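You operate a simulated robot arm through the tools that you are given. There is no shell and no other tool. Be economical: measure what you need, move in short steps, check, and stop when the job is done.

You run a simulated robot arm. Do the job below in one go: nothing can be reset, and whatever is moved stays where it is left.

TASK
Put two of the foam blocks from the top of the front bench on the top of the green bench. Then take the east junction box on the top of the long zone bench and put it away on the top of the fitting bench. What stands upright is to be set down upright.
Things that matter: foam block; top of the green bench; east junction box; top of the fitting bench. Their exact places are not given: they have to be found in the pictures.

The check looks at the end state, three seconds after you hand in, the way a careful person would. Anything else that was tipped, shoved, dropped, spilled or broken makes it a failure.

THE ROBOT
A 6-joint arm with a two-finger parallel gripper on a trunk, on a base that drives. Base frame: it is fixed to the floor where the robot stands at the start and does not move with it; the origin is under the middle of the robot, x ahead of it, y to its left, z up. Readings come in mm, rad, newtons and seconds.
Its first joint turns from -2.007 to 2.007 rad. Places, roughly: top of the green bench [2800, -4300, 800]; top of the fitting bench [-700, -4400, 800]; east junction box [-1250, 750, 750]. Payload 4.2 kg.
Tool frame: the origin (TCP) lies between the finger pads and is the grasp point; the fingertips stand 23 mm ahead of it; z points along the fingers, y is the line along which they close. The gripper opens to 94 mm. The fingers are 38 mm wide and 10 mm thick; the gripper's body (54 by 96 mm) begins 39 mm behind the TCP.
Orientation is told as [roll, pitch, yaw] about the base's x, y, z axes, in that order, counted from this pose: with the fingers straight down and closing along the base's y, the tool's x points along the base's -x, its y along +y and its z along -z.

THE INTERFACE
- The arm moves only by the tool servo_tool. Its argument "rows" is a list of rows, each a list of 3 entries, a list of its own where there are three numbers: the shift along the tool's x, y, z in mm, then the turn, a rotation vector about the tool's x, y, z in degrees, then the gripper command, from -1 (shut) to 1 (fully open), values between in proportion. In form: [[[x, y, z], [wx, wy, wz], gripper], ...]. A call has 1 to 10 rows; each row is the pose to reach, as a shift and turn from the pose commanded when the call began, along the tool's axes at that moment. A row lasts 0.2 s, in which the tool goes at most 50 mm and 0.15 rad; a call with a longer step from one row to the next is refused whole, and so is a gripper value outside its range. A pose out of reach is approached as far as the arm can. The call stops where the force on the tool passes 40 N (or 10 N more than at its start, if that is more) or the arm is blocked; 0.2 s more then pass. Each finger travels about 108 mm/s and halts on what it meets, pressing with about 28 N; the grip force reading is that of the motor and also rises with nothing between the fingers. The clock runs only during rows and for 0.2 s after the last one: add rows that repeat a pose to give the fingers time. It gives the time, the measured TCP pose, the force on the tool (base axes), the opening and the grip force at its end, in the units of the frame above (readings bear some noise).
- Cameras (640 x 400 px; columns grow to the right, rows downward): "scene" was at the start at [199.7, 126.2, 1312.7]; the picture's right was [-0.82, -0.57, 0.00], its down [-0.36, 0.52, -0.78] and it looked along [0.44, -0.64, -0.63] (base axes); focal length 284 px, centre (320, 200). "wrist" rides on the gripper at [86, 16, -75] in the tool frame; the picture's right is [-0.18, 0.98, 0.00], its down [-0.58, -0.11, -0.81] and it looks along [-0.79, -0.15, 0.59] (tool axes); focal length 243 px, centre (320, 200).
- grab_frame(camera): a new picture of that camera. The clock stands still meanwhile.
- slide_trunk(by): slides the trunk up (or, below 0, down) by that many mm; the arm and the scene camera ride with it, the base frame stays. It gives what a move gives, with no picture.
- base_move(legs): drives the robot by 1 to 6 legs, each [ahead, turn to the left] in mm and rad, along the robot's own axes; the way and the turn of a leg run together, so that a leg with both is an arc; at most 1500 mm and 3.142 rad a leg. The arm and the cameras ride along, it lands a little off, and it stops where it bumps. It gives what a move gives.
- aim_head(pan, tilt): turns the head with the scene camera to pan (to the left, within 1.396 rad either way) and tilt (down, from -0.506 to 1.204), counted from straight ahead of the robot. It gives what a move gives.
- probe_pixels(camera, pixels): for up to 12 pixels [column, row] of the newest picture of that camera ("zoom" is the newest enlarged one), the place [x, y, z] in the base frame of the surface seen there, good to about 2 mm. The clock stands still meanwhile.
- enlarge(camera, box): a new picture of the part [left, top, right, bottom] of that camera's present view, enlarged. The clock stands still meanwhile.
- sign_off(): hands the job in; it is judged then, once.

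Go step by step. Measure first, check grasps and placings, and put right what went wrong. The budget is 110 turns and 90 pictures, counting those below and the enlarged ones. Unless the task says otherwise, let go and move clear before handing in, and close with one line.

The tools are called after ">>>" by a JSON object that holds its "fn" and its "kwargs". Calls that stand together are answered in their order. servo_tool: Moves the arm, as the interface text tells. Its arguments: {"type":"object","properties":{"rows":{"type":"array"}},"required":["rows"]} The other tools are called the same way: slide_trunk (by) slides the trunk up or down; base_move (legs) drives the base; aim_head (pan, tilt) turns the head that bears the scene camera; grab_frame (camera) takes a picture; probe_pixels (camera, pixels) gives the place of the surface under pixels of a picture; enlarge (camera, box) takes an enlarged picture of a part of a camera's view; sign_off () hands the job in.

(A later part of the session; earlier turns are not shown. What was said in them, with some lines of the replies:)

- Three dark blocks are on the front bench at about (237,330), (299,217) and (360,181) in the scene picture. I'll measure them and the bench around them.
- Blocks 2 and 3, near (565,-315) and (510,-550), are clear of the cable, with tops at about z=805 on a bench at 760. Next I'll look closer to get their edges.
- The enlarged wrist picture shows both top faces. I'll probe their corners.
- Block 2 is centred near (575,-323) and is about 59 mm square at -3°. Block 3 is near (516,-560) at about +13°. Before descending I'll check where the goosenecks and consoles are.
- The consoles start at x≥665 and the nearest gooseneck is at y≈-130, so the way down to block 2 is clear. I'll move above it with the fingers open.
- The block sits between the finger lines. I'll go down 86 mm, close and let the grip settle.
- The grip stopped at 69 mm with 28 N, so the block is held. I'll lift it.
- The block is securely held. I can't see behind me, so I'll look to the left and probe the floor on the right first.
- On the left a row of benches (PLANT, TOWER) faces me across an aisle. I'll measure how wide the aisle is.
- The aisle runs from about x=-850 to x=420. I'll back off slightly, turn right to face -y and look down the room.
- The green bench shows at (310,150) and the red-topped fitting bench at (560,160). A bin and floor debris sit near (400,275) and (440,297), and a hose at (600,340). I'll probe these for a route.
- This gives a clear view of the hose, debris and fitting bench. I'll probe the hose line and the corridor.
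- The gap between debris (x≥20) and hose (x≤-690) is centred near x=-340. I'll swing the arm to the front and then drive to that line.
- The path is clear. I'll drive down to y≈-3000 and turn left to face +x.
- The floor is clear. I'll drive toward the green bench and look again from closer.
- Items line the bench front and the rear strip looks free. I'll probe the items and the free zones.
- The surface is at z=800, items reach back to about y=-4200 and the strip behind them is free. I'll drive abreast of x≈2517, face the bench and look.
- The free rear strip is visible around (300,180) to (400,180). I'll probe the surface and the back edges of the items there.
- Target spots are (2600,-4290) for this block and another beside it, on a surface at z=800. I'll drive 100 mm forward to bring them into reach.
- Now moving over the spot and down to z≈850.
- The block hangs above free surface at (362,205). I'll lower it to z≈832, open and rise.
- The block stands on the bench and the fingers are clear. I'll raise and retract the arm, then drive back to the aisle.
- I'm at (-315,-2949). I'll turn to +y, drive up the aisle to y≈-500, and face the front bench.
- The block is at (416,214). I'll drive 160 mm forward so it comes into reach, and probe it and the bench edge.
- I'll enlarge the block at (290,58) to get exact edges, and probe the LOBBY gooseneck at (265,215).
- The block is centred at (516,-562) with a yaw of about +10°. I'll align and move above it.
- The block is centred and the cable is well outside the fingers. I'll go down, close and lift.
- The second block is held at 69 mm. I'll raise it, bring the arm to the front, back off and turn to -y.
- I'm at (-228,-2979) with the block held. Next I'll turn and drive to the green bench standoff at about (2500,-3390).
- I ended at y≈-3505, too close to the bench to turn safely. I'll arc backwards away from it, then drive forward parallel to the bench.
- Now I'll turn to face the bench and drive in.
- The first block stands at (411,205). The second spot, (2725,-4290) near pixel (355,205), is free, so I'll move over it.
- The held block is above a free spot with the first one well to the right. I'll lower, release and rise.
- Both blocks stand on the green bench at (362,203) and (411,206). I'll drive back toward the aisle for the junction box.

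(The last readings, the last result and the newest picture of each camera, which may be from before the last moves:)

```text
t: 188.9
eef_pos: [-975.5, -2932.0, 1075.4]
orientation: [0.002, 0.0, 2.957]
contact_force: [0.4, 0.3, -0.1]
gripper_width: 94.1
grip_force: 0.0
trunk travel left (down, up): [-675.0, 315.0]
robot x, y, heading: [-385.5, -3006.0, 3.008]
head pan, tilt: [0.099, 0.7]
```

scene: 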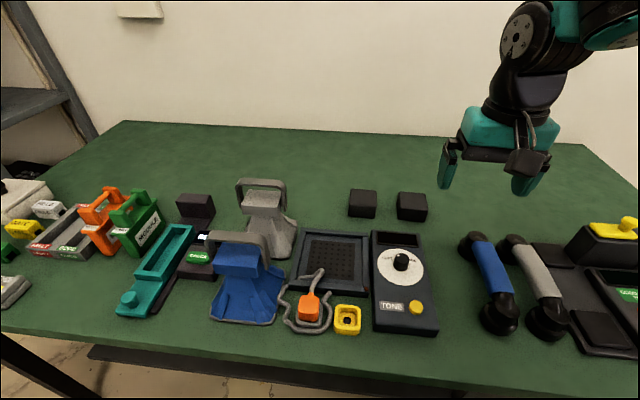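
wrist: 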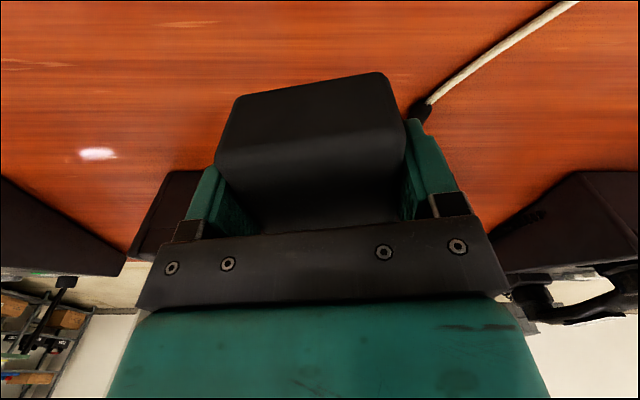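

I'm at (-385,-3006). I'll turn to +y, drive up to y≈-800 and look left over the long zone bench.

>>> {"fn": "base_move", "kwargs": {"legs": [[0, -1.46], [1100, 0], [1100, 0]]}}

>>> {"fn": "aim_head", "kwargs": {"pan": 0.7, "tilt": 0.5}}

>>> {"fn": "grab_frame", "kwargs": {"camera": "scene"}}

```text
t: 203.2
eef_pos: [-445.7, -232.0, 1073.9]
orientation: [0.0, -0.002, 1.562]
contact_force: [0.4, -0.9, 0.5]
gripper_width: 94.1
grip_force: 0.1
trunk travel left (down, up): [-675.0, 315.0]
robot x, y, heading: [-416.9, -820.2, 1.612]
head pan, tilt: [0.099, 0.7]
```

```text
t: 204.2
eef_pos: [-445.3, -230.1, 1074.1]
orientation: [0.0, 0.001, 1.561]
contact_force: [0.1, -0.5, 0.6]
gripper_width: 94.0
grip_force: 0.1
trunk travel left (down, up): [-675.0, 315.0]
robot x, y, heading: [-418.7, -822.3, 1.612]
head pan, tilt: [0.7, 0.499]
```

```text
58 pictures are left
```

scene: 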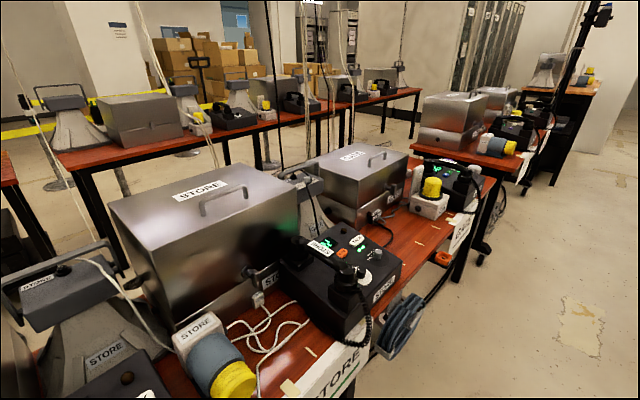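

This part of the bench is the STORE/GATE zone. The east junction box should be further along near y=750, so I'll drive on and look there.

>>> {"fn": "base_move", "kwargs": {"legs": [[0, -0.13], [1200, 0], [0, 0.09]]}}

>>> {"fn": "aim_head", "kwargs": {"pan": 1.1, "tilt": 0.5}}

>>> {"fn": "grab_frame", "kwargs": {"camera": "scene"}}

```text
t: 211.2
eef_pos: [-342.6, 917.3, 1074.2]
orientation: [0.0, -0.001, 1.543]
contact_force: [-0.3, 0.3, 0.0]
gripper_width: 94.1
grip_force: 0.0
trunk travel left (down, up): [-675.0, 315.0]
robot x, y, heading: [-326.1, 324.5, 1.593]
head pan, tilt: [0.7, 0.499]
```

```text
t: 212.1
eef_pos: [-343.2, 916.8, 1074.1]
orientation: [0.0, 0.0, 1.543]
contact_force: [-0.5, -0.9, 0.0]
gripper_width: 93.8
grip_force: 0.1
trunk travel left (down, up): [-675.0, 315.0]
robot x, y, heading: [-326.1, 326.8, 1.592]
head pan, tilt: [1.1, 0.499]
```

```text
57 pictures are left
```

scene: 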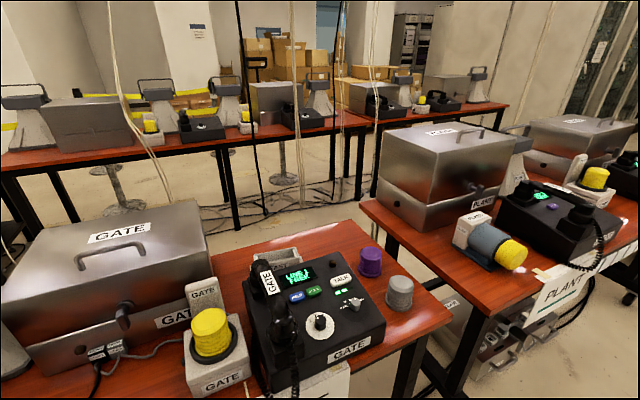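

The GATE bench is in view. I'll probe candidates such as the grey item at (275,258) and the nearby objects.

>>> {"fn": "probe_pixels", "kwargs": {"camera": "scene", "pixels": [[275, 257], [370, 262], [400, 290], [315, 330], [215, 350], [212, 330], [320, 250], [380, 325], [470, 235], [415, 245], [160, 255]]}}

>>> {"fn": "enlarge", "kwargs": {"camera": "scene", "box": [170, 210, 450, 385]}}

```text
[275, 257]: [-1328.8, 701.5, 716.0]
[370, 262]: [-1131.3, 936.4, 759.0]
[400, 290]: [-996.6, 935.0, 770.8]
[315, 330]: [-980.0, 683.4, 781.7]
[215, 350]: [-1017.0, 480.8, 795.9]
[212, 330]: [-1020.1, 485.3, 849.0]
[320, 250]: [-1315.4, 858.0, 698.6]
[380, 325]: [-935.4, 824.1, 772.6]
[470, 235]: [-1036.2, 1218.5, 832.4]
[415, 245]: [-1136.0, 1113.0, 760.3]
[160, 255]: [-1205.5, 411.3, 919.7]
```

```text
2.29 times, centred on (310, 298) of scene
```

zoom: 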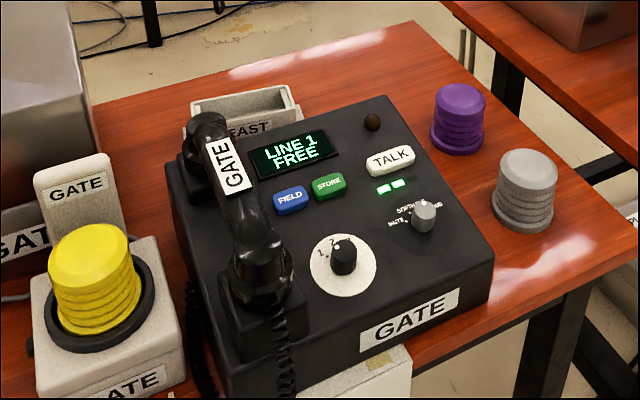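

The open-topped grey box labelled EAST sits behind the GATE console, around (-1329,701), at zoom pixel (250,115). I'll check the hanging cables and the bench edge before facing it.

>>> {"fn": "probe_pixels", "kwargs": {"camera": "scene", "pixels": [[254, 150], [249, 80], [120, 100], [145, 140], [300, 120], [295, 60], [366, 150], [500, 150], [352, 365], [448, 322], [340, 391], [440, 300]]}}

>>> {"fn": "probe_pixels", "kwargs": {"camera": "zoom", "pixels": [[192, 105], [290, 87], [298, 112], [187, 135], [240, 105], [215, 118], [420, 25], [345, 45], [250, 92], [600, 215], [380, 100]]}}

```text
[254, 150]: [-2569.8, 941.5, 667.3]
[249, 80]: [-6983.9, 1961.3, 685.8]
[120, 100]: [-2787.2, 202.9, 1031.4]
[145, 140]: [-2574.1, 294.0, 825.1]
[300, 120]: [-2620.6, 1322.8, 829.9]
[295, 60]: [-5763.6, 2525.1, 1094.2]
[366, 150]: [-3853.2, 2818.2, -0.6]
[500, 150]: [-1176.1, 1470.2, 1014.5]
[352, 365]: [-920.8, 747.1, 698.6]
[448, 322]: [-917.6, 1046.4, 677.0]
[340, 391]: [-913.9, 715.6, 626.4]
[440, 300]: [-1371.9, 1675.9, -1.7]
```

```text
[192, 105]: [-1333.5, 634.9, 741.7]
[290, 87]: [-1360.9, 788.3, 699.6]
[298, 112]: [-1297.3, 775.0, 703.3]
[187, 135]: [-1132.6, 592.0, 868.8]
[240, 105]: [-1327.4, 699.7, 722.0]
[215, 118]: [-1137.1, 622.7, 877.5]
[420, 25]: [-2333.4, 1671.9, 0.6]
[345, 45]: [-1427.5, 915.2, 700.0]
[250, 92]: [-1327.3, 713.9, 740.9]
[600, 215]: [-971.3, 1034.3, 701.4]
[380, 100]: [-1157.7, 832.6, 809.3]
```

EAST box spans about y 635–780 at x≈-1330, with its top near z=742 on a bench at z=700. I'll drive alongside, turn to face it and look again.

>>> {"fn": "base_move", "kwargs": {"legs": [[400, 0], [0, 1.55]]}}

>>> {"fn": "aim_head", "kwargs": {"pan": 0.0, "tilt": 0.55}}

>>> {"fn": "grab_frame", "kwargs": {"camera": "scene"}}

>>> {"fn": "grab_frame", "kwargs": {"camera": "wrist"}}

```text
t: 218.3
eef_pos: [-925.1, 734.3, 1074.6]
orientation: [0.0, 0.001, 3.065]
contact_force: [0.0, 0.2, 0.4]
gripper_width: 94.0
grip_force: 0.0
trunk travel left (down, up): [-675.0, 315.0]
robot x, y, heading: [-332.4, 723.1, 3.116]
head pan, tilt: [1.1, 0.499]
```

```text
t: 219.6
eef_pos: [-926.0, 733.5, 1074.8]
orientation: [0.0, 0.001, 3.065]
contact_force: [-0.1, 0.4, -0.1]
gripper_width: 93.9
grip_force: 0.0
trunk travel left (down, up): [-675.0, 315.0]
robot x, y, heading: [-335.2, 724.2, 3.117]
head pan, tilt: [0.0, 0.55]
```

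```text
55 pictures are left
```

scene: 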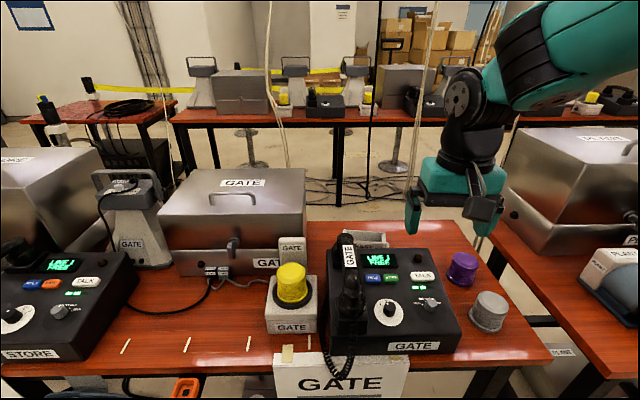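

```text
54 pictures are left
```

wrist: 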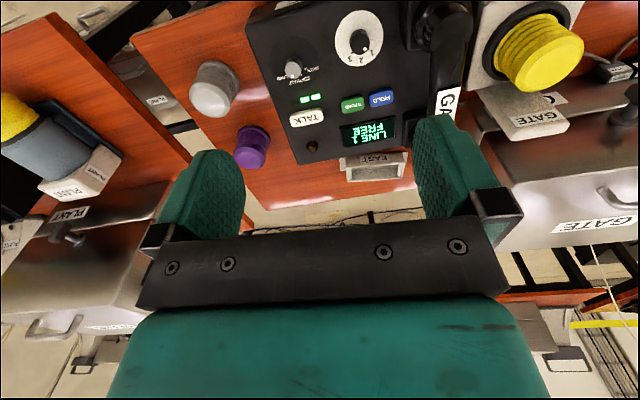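

The wrist view shows the EAST box at (375,165) behind the console. I'll enlarge it to measure, and check the hanging cords.

>>> {"fn": "enlarge", "kwargs": {"camera": "scene", "box": [240, 60, 480, 200]}}

>>> {"fn": "probe_pixels", "kwargs": {"camera": "zoom", "pixels": [[112, 210], [110, 190], [100, 120], [455, 240], [460, 180], [330, 130], [325, 280], [122, 270], [436, 330]]}}

>>> {"fn": "enlarge", "kwargs": {"camera": "wrist", "box": [310, 110, 440, 210]}}

```text
2.67 times, centred on (360, 130) of scene
```

zoom: 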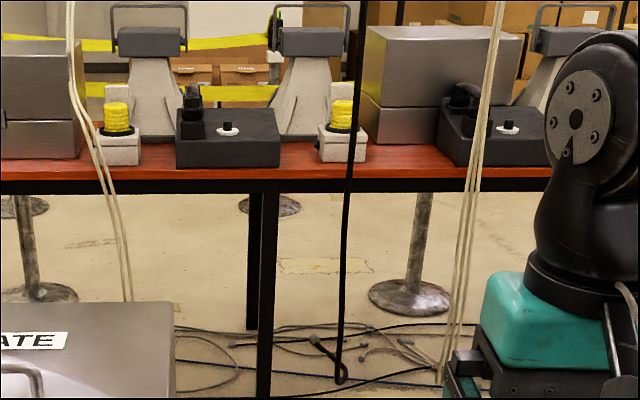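

```text
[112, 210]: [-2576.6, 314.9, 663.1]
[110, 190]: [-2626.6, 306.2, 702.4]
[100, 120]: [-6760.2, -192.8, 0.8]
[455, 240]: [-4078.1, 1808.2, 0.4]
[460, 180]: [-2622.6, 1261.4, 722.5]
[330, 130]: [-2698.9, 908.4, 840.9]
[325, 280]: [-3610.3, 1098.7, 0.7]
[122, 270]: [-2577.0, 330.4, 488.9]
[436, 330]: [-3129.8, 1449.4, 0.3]
```

```text
4.00 times, centred on (375, 160) of wrist
```

zoom: 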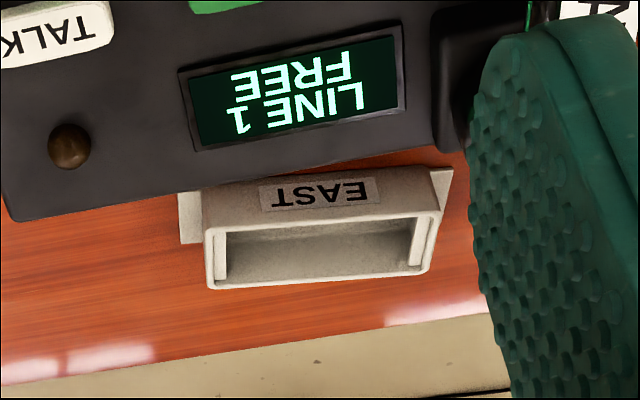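

The cords hang well behind, down to the floor beyond the bench. I'll probe the box's rim corners, side tabs and surroundings.

>>> {"fn": "probe_pixels", "kwargs": {"camera": "zoom", "pixels": [[207, 235], [438, 217], [426, 268], [214, 285], [320, 226], [320, 276], [320, 190], [188, 215], [443, 180], [320, 250], [250, 170], [190, 190]]}}

```text
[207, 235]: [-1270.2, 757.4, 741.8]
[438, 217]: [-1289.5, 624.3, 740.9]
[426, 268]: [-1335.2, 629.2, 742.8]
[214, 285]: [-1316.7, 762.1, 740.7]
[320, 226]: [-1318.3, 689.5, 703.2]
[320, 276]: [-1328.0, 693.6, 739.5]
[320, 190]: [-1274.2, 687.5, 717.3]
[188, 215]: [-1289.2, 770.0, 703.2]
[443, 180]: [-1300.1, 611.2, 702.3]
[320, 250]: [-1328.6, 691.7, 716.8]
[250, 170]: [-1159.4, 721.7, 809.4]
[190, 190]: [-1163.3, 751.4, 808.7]
```

The box centre is (-1303,693), about 134×47 mm, 42 high, with its short side nearly along x. I'll drive 190 mm closer and turn the tool 88° so the fingers close across the short side.

>>> {"fn": "base_move", "kwargs": {"legs": [[190, 0]]}}

>>> {"fn": "servo_tool", "kwargs": {"rows": [[[0, 0, 0], [0, 0, -8], 1], [[0, 0, 0], [0, 0, -16], 1], [[0, 0, 0], [0, 0, -24], 1], [[0, 0, 0], [0, 0, -32], 1], [[0, 0, 0], [0, 0, -40], 1], [[0, 0, 0], [0, 0, -48], 1], [[0, 0, 0], [0, 0, -56], 1], [[0, 0, 0], [0, 0, -64], 1], [[0, 0, 0], [0, 0, -72], 1], [[0, 0, 0], [0, 0, -80], 1]]}}

```text
t: 221.1
eef_pos: [-1109.3, 738.7, 1075.0]
orientation: [-0.001, 0.0, 3.064]
contact_force: [0.7, -0.3, -0.3]
gripper_width: 94.2
grip_force: 0.1
trunk travel left (down, up): [-675.0, 315.0]
robot x, y, heading: [-515.4, 725.2, 3.116]
head pan, tilt: [0.0, 0.55]
```

```text
t: 223.3
eef_pos: [-1110.9, 738.4, 1073.6]
orientation: [0.0, 0.0, -1.82]
contact_force: [0.4, 0.7, 0.2]
gripper_width: 93.8
grip_force: 0.0
trunk travel left (down, up): [-675.0, 315.0]
robot x, y, heading: [-516.5, 726.4, 3.117]
head pan, tilt: [0.0, 0.55]
```

Now moving above the EAST box at z≈880 with the last bit of turn.

>>> {"fn": "servo_tool", "kwargs": {"rows": [[[-20, -40, 0], [0, 0, -4], 1], [[-41, -79, 0], [0, 0, -8], 1], [[-62, -119, 0], [0, 0, -8], 1], [[-82, -158, 0], [0, 0, -8], 1], [[-91, -175, 25], [0, 0, -8], 1], [[-91, -175, 70], [0, 0, -8], 1], [[-91, -175, 115], [0, 0, -8], 1], [[-91, -175, 160], [0, 0, -8], 1], [[-91, -175, 193], [0, 0, -8], 1], [[-91, -175, 193], [0, 0, -8], 1]]}}

>>> {"fn": "grab_frame", "kwargs": {"camera": "wrist"}}

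>>> {"fn": "grab_frame", "kwargs": {"camera": "scene"}}

```text
t: 225.5
eef_pos: [-1301.0, 692.6, 879.7]
orientation: [0.0, 0.0, -1.681]
contact_force: [0.4, 0.0, 0.6]
gripper_width: 93.7
grip_force: 0.0
trunk travel left (down, up): [-675.0, 315.0]
robot x, y, heading: [-517.7, 729.3, 3.112]
head pan, tilt: [0.0, 0.55]
```

```text
51 pictures are left
```

wrist: 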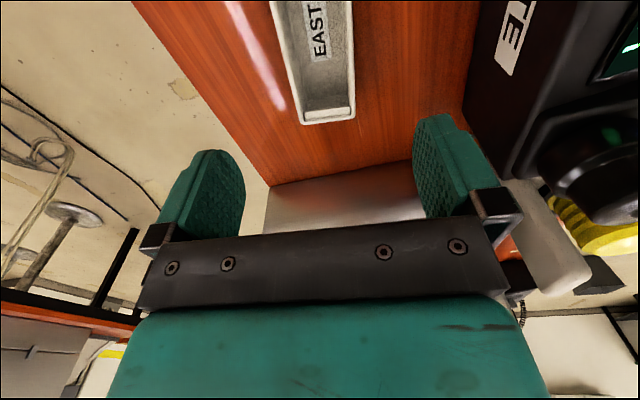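

```text
50 pictures are left
```

scene: 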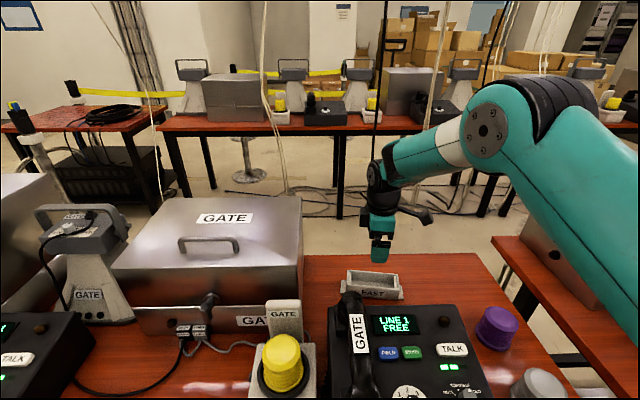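

The box lies between the finger lines in the wrist view. I'll probe its rim here to refine the position and angle.

>>> {"fn": "probe_pixels", "kwargs": {"camera": "wrist", "pixels": [[302, 122], [354, 116], [290, 70], [353, 60], [278, 15], [353, 8], [328, 113], [410, 100], [240, 100]]}}

```text
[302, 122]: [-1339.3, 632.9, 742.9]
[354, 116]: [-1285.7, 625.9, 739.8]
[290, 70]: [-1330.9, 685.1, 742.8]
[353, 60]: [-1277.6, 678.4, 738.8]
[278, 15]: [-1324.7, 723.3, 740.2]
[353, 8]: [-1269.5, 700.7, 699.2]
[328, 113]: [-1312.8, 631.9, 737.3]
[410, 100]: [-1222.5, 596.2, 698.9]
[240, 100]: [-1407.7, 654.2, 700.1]
```

The edges are at about 9° and the centre at (-1303,693). I'll turn 2.6° and descend to z≈728, then check before closing.

>>> {"fn": "servo_tool", "kwargs": {"rows": [[[0, -2, 40], [0, 0, 2.6], 1], [[0, -2, 80], [0, 0, 2.6], 1], [[0, -2, 115], [0, 0, 2.6], 1], [[0, -2, 140], [0, 0, 2.6], 1], [[0, -2, 151], [0, 0, 2.6], 1], [[0, -2, 151], [0, 0, 2.6], 1]]}}

>>> {"fn": "grab_frame", "kwargs": {"camera": "wrist"}}

>>> {"fn": "enlarge", "kwargs": {"camera": "scene", "box": [300, 150, 500, 320]}}

```text
t: 226.9
eef_pos: [-1303.2, 693.0, 730.4]
orientation: [-0.001, 0.0, -1.727]
contact_force: [0.7, 0.3, -0.4]
gripper_width: 94.2
grip_force: 0.0
trunk travel left (down, up): [-675.0, 315.0]
robot x, y, heading: [-520.5, 727.2, 3.115]
head pan, tilt: [0.0, 0.55]
```

```text
49 pictures are left
```

wrist: 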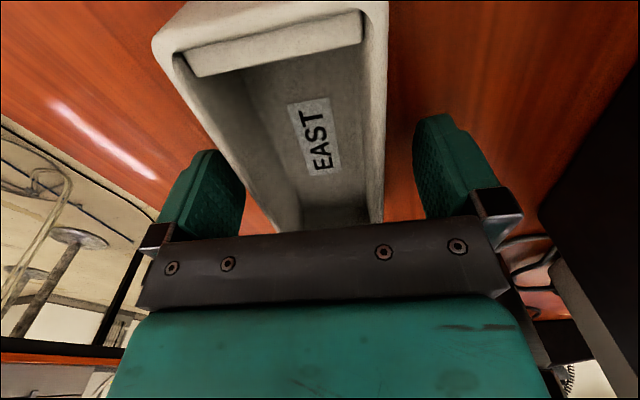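

```text
2.35 times, centred on (400, 235) of scene
```

zoom: 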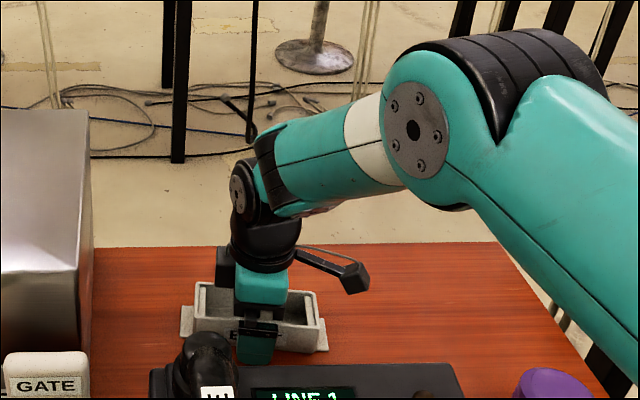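

The fingers straddle the box with room on both sides. I'll close and lift a bit.

>>> {"fn": "servo_tool", "kwargs": {"rows": [[[0, 0, 0], [0, 0, 0], -0.4], [[0, 0, 0], [0, 0, 0], -0.4], [[0, 0, 0], [0, 0, 0], -0.6], [[0, 0, 0], [0, 0, 0], -0.6], [[0, 0, -20], [0, 0, 0], -0.6], [[0, 0, -45], [0, 0, 0], -0.6], [[0, 0, -45], [0, 0, 0], -0.6]]}}

>>> {"fn": "grab_frame", "kwargs": {"camera": "wrist"}}

>>> {"fn": "enlarge", "kwargs": {"camera": "scene", "box": [300, 150, 500, 320]}}

```text
t: 228.5
eef_pos: [-1304.8, 694.0, 776.9]
orientation: [0.003, 0.001, -1.728]
contact_force: [0.4, 0.7, -1.6]
gripper_width: 58.0
grip_force: 27.9
trunk travel left (down, up): [-675.0, 315.0]
robot x, y, heading: [-520.9, 729.7, 3.118]
head pan, tilt: [0.0, 0.55]
```

```text
47 pictures are left
```

wrist: 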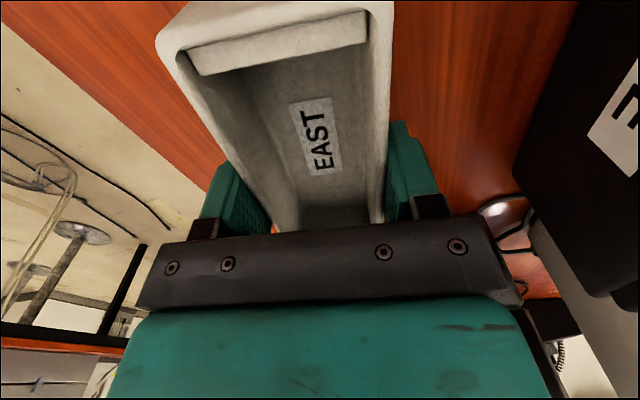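

```text
2.35 times, centred on (400, 235) of scene
```

zoom: 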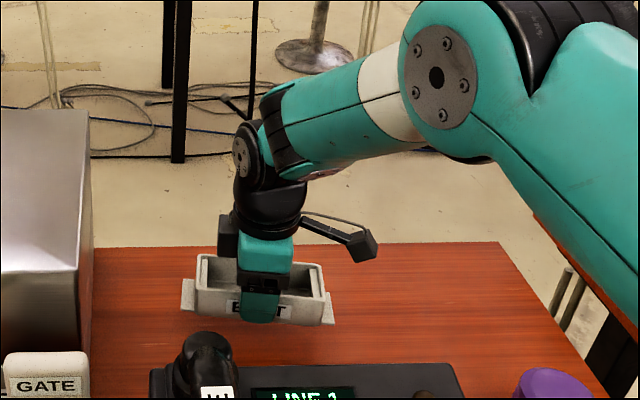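

The box is lifted level, held at 58 mm. I'll raise it high and retract.

>>> {"fn": "servo_tool", "kwargs": {"rows": [[[0, 0, -45], [0, 0, 0], -0.6], [[0, 0, -90], [0, 0, 0], -0.6], [[0, 0, -135], [0, 0, 0], -0.6], [[0, 0, -180], [0, 0, 0], -0.6], [[0, 0, -225], [0, 0, 0], -0.6], [[0, 0, -270], [0, 0, 0], -0.6], [[0, 0, -297], [0, 0, 0], -0.6]]}}

>>> {"fn": "servo_tool", "kwargs": {"rows": [[[14, 36, 0], [0, 0, 0], -0.6], [[28, 72, 0], [0, 0, 0], -0.6], [[42, 108, 0], [0, 0, 0], -0.6], [[56, 145, 0], [0, 0, 0], -0.6], [[69, 181, 0], [0, 0, 0], -0.6], [[69, 181, 0], [0, 0, 0], -0.6]]}}

```text
t: 230.1
eef_pos: [-1302.9, 691.8, 1073.3]
orientation: [0.001, 0.0, -1.727]
contact_force: [-0.6, -0.3, -3.0]
gripper_width: 57.6
grip_force: 28.5
trunk travel left (down, up): [-675.0, 315.0]
robot x, y, heading: [-519.7, 730.0, 3.117]
head pan, tilt: [0.0, 0.55]
```

```text
t: 231.5
eef_pos: [-1114.7, 736.7, 1073.8]
orientation: [0.0, 0.0, -1.728]
contact_force: [-0.7, 0.2, -2.4]
gripper_width: 57.7
grip_force: 27.9
trunk travel left (down, up): [-675.0, 315.0]
robot x, y, heading: [-519.8, 728.2, 3.115]
head pan, tilt: [0.0, 0.55]
```

I'll back off, turn to -y and drive down the aisle, stopping to check.

>>> {"fn": "base_move", "kwargs": {"legs": [[-195, 0], [0, 1.595], [1300, 0]]}}

```text
t: 243.3
eef_pos: [-259.8, -1191.5, 1071.6]
orientation: [0.0, 0.0, -0.099]
contact_force: [0.4, 0.5, -1.4]
gripper_width: 57.7
grip_force: 27.8
trunk travel left (down, up): [-675.0, 315.0]
robot x, y, heading: [-285.9, -595.6, -1.539]
head pan, tilt: [0.0, 0.55]
```

I'm at (-286,-596). I'll correct the heading slightly and continue through the gap to y≈-3050.

>>> {"fn": "base_move", "kwargs": {"legs": [[0, -0.06], [1250, 0], [1200, 0]]}}

>>> {"fn": "aim_head", "kwargs": {"pan": -0.2, "tilt": 0.5}}

>>> {"fn": "grab_frame", "kwargs": {"camera": "scene"}}

```text
t: 255.9
eef_pos: [-379.2, -3688.0, 1073.4]
orientation: [0.0, 0.001, -0.171]
contact_force: [0.3, 0.2, -1.6]
gripper_width: 57.9
grip_force: 28.5
trunk travel left (down, up): [-675.0, 315.0]
robot x, y, heading: [-359.9, -3091.6, -1.609]
head pan, tilt: [0.0, 0.55]
```

```text
t: 256.6
eef_pos: [-378.2, -3688.4, 1072.1]
orientation: [0.0, -0.002, -0.169]
contact_force: [-0.6, 0.9, -2.0]
gripper_width: 57.5
grip_force: 28.2
trunk travel left (down, up): [-675.0, 315.0]
robot x, y, heading: [-361.7, -3089.2, -1.606]
head pan, tilt: [-0.201, 0.499]
```

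```text
45 pictures are left
```

scene: 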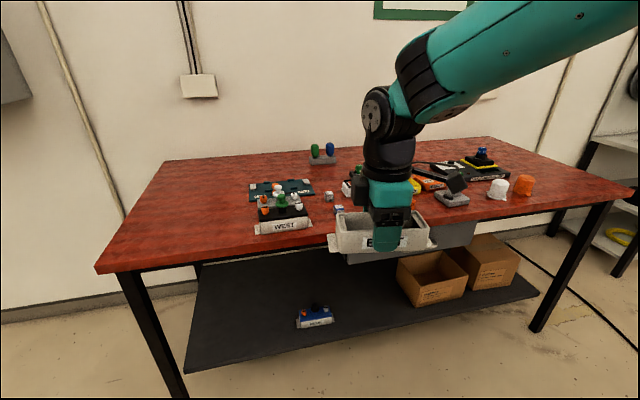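

The fitting bench's left part, around (190,215), looks free. I'll probe it, the bench edges and the nearest items.

>>> {"fn": "probe_pixels", "kwargs": {"camera": "scene", "pixels": [[190, 225], [220, 200], [160, 245], [97, 268], [200, 265], [256, 230], [250, 185], [262, 205], [163, 165], [230, 235], [230, 252]]}}

>>> {"fn": "enlarge", "kwargs": {"camera": "scene", "box": [80, 130, 360, 305]}}

```text
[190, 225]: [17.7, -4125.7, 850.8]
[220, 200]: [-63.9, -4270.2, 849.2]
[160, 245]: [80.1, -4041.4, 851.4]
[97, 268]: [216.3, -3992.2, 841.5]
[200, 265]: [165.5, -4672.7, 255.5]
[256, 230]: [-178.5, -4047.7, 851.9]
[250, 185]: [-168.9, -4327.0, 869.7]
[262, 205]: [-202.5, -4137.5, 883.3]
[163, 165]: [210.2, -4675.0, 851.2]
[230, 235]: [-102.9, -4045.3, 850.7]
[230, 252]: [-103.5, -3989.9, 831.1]
```

```text
2.29 times, centred on (220, 218) of scene
```

zoom: 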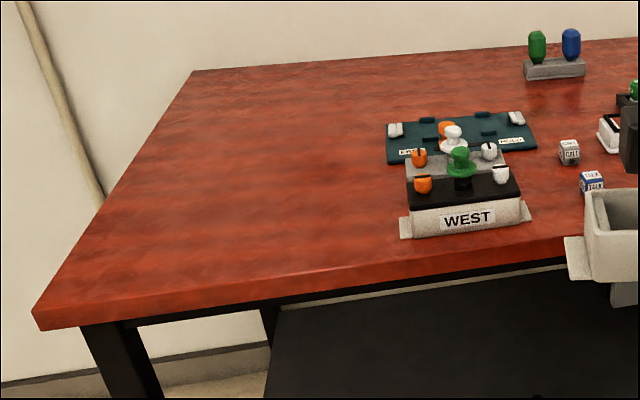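

The surface is z=850.5 and the area around (20,-4170) is free, with the nearest item at x<-165. I'll drive to face it.

>>> {"fn": "base_move", "kwargs": {"legs": [[0, 0.69], [480, 0], [0, -0.655]]}}

```text
t: 263.1
eef_pos: [-53.0, -4071.3, 1074.4]
orientation: [0.001, -0.001, -0.12]
contact_force: [0.8, 0.7, -1.7]
gripper_width: 57.7
grip_force: 28.5
trunk travel left (down, up): [-675.0, 315.0]
robot x, y, heading: [-69.5, -3475.0, -1.561]
head pan, tilt: [-0.201, 0.499]
```

Now moving above (15,-4180) down to z≈912.

>>> {"fn": "servo_tool", "kwargs": {"rows": [[[-27, -33, 0], [0, 0, 0], -0.6], [[-54, -66, 0], [0, 0, 0], -0.6], [[-80, -100, 0], [0, 0, 0], -0.6], [[-80, -100, 45], [0, 0, 0], -0.6], [[-80, -100, 90], [0, 0, 0], -0.6], [[-80, -100, 135], [0, 0, 0], -0.6], [[-80, -100, 160], [0, 0, 0], -0.6], [[-80, -100, 160], [0, 0, 0], -0.6]]}}

>>> {"fn": "aim_head", "kwargs": {"pan": 0.0, "tilt": 0.7}}

>>> {"fn": "grab_frame", "kwargs": {"camera": "scene"}}

```text
t: 264.9
eef_pos: [13.2, -4179.9, 915.9]
orientation: [-0.001, 0.0, -0.117]
contact_force: [0.6, 0.6, -2.9]
gripper_width: 57.4
grip_force: 28.4
trunk travel left (down, up): [-675.0, 315.0]
robot x, y, heading: [-69.1, -3475.1, -1.558]
head pan, tilt: [-0.201, 0.499]
```

```text
t: 265.6
eef_pos: [13.1, -4182.0, 915.5]
orientation: [-0.001, 0.001, -0.117]
contact_force: [1.2, 0.2, -1.7]
gripper_width: 57.6
grip_force: 28.4
trunk travel left (down, up): [-675.0, 315.0]
robot x, y, heading: [-66.4, -3475.9, -1.561]
head pan, tilt: [0.0, 0.7]
```

```text
43 pictures are left
```

scene: 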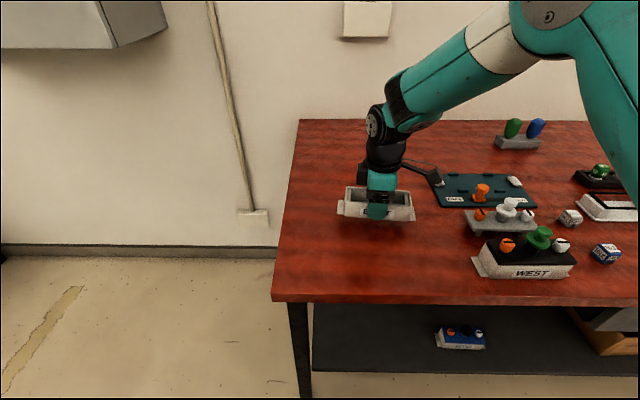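

The box is above free surface with good clearance from the tray and WEST box. I'll lower it to z≈882, open and rise.

>>> {"fn": "servo_tool", "kwargs": {"rows": [[[0, 0, 15], [0, 0, 0], -0.6], [[0, 0, 28], [0, 0, 0], -0.6], [[0, 0, 33], [0, 0, 0], -0.6], [[0, 0, 33], [0, 0, 0], -0.6], [[0, 0, 33], [0, 0, 0], 0.6], [[0, 0, 33], [0, 0, 0], 1], [[0, 0, 33], [0, 0, 0], 1], [[0, 0, 0], [0, 0, 0], 1], [[0, 0, -45], [0, 0, 0], 1], [[0, 0, -90], [0, 0, 0], 1]]}}

>>> {"fn": "servo_tool", "kwargs": {"rows": [[[0, 0, -45], [0, 0, 0], 1], [[20, 45, -70], [0, 0, 0], 1], [[40, 90, -70], [0, 0, 0], 1], [[60, 130, -70], [0, 0, 0], 1], [[60, 130, -70], [0, 0, 0], 1]]}}

>>> {"fn": "grab_frame", "kwargs": {"camera": "scene"}}

```text
t: 267.8
eef_pos: [11.2, -4180.9, 1004.5]
orientation: [0.002, 0.0, -0.118]
contact_force: [-0.3, -0.1, 0.3]
gripper_width: 94.1
grip_force: 0.0
trunk travel left (down, up): [-675.0, 315.0]
robot x, y, heading: [-72.2, -3476.0, -1.558]
head pan, tilt: [0.0, 0.7]
```

```text
refused: row 2 steps farther than a row can; nothing moved
```

```text
42 pictures are left
```

scene: 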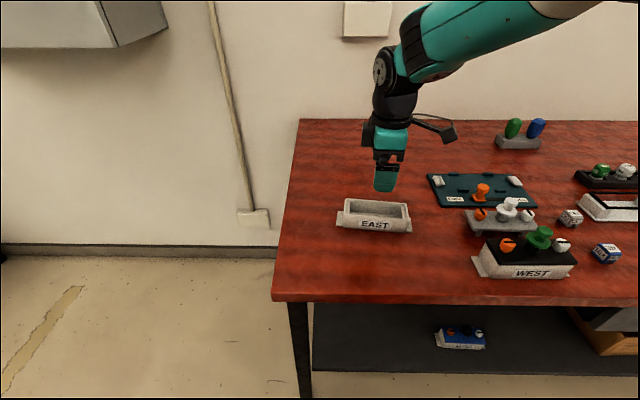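

The EAST box stands upright and flat on the fitting bench at (375,215). The gripper is open and about 80 mm above its rim, and both foam blocks are on the green bench. I'm handing in.

>>> {"fn": "sign_off", "kwargs": {}}

```text
The job is handed in.
```

The job is handed in: two foam blocks are on the green bench, and the east junction box stands upright on the fitting bench. I saw nothing else touched or moved.
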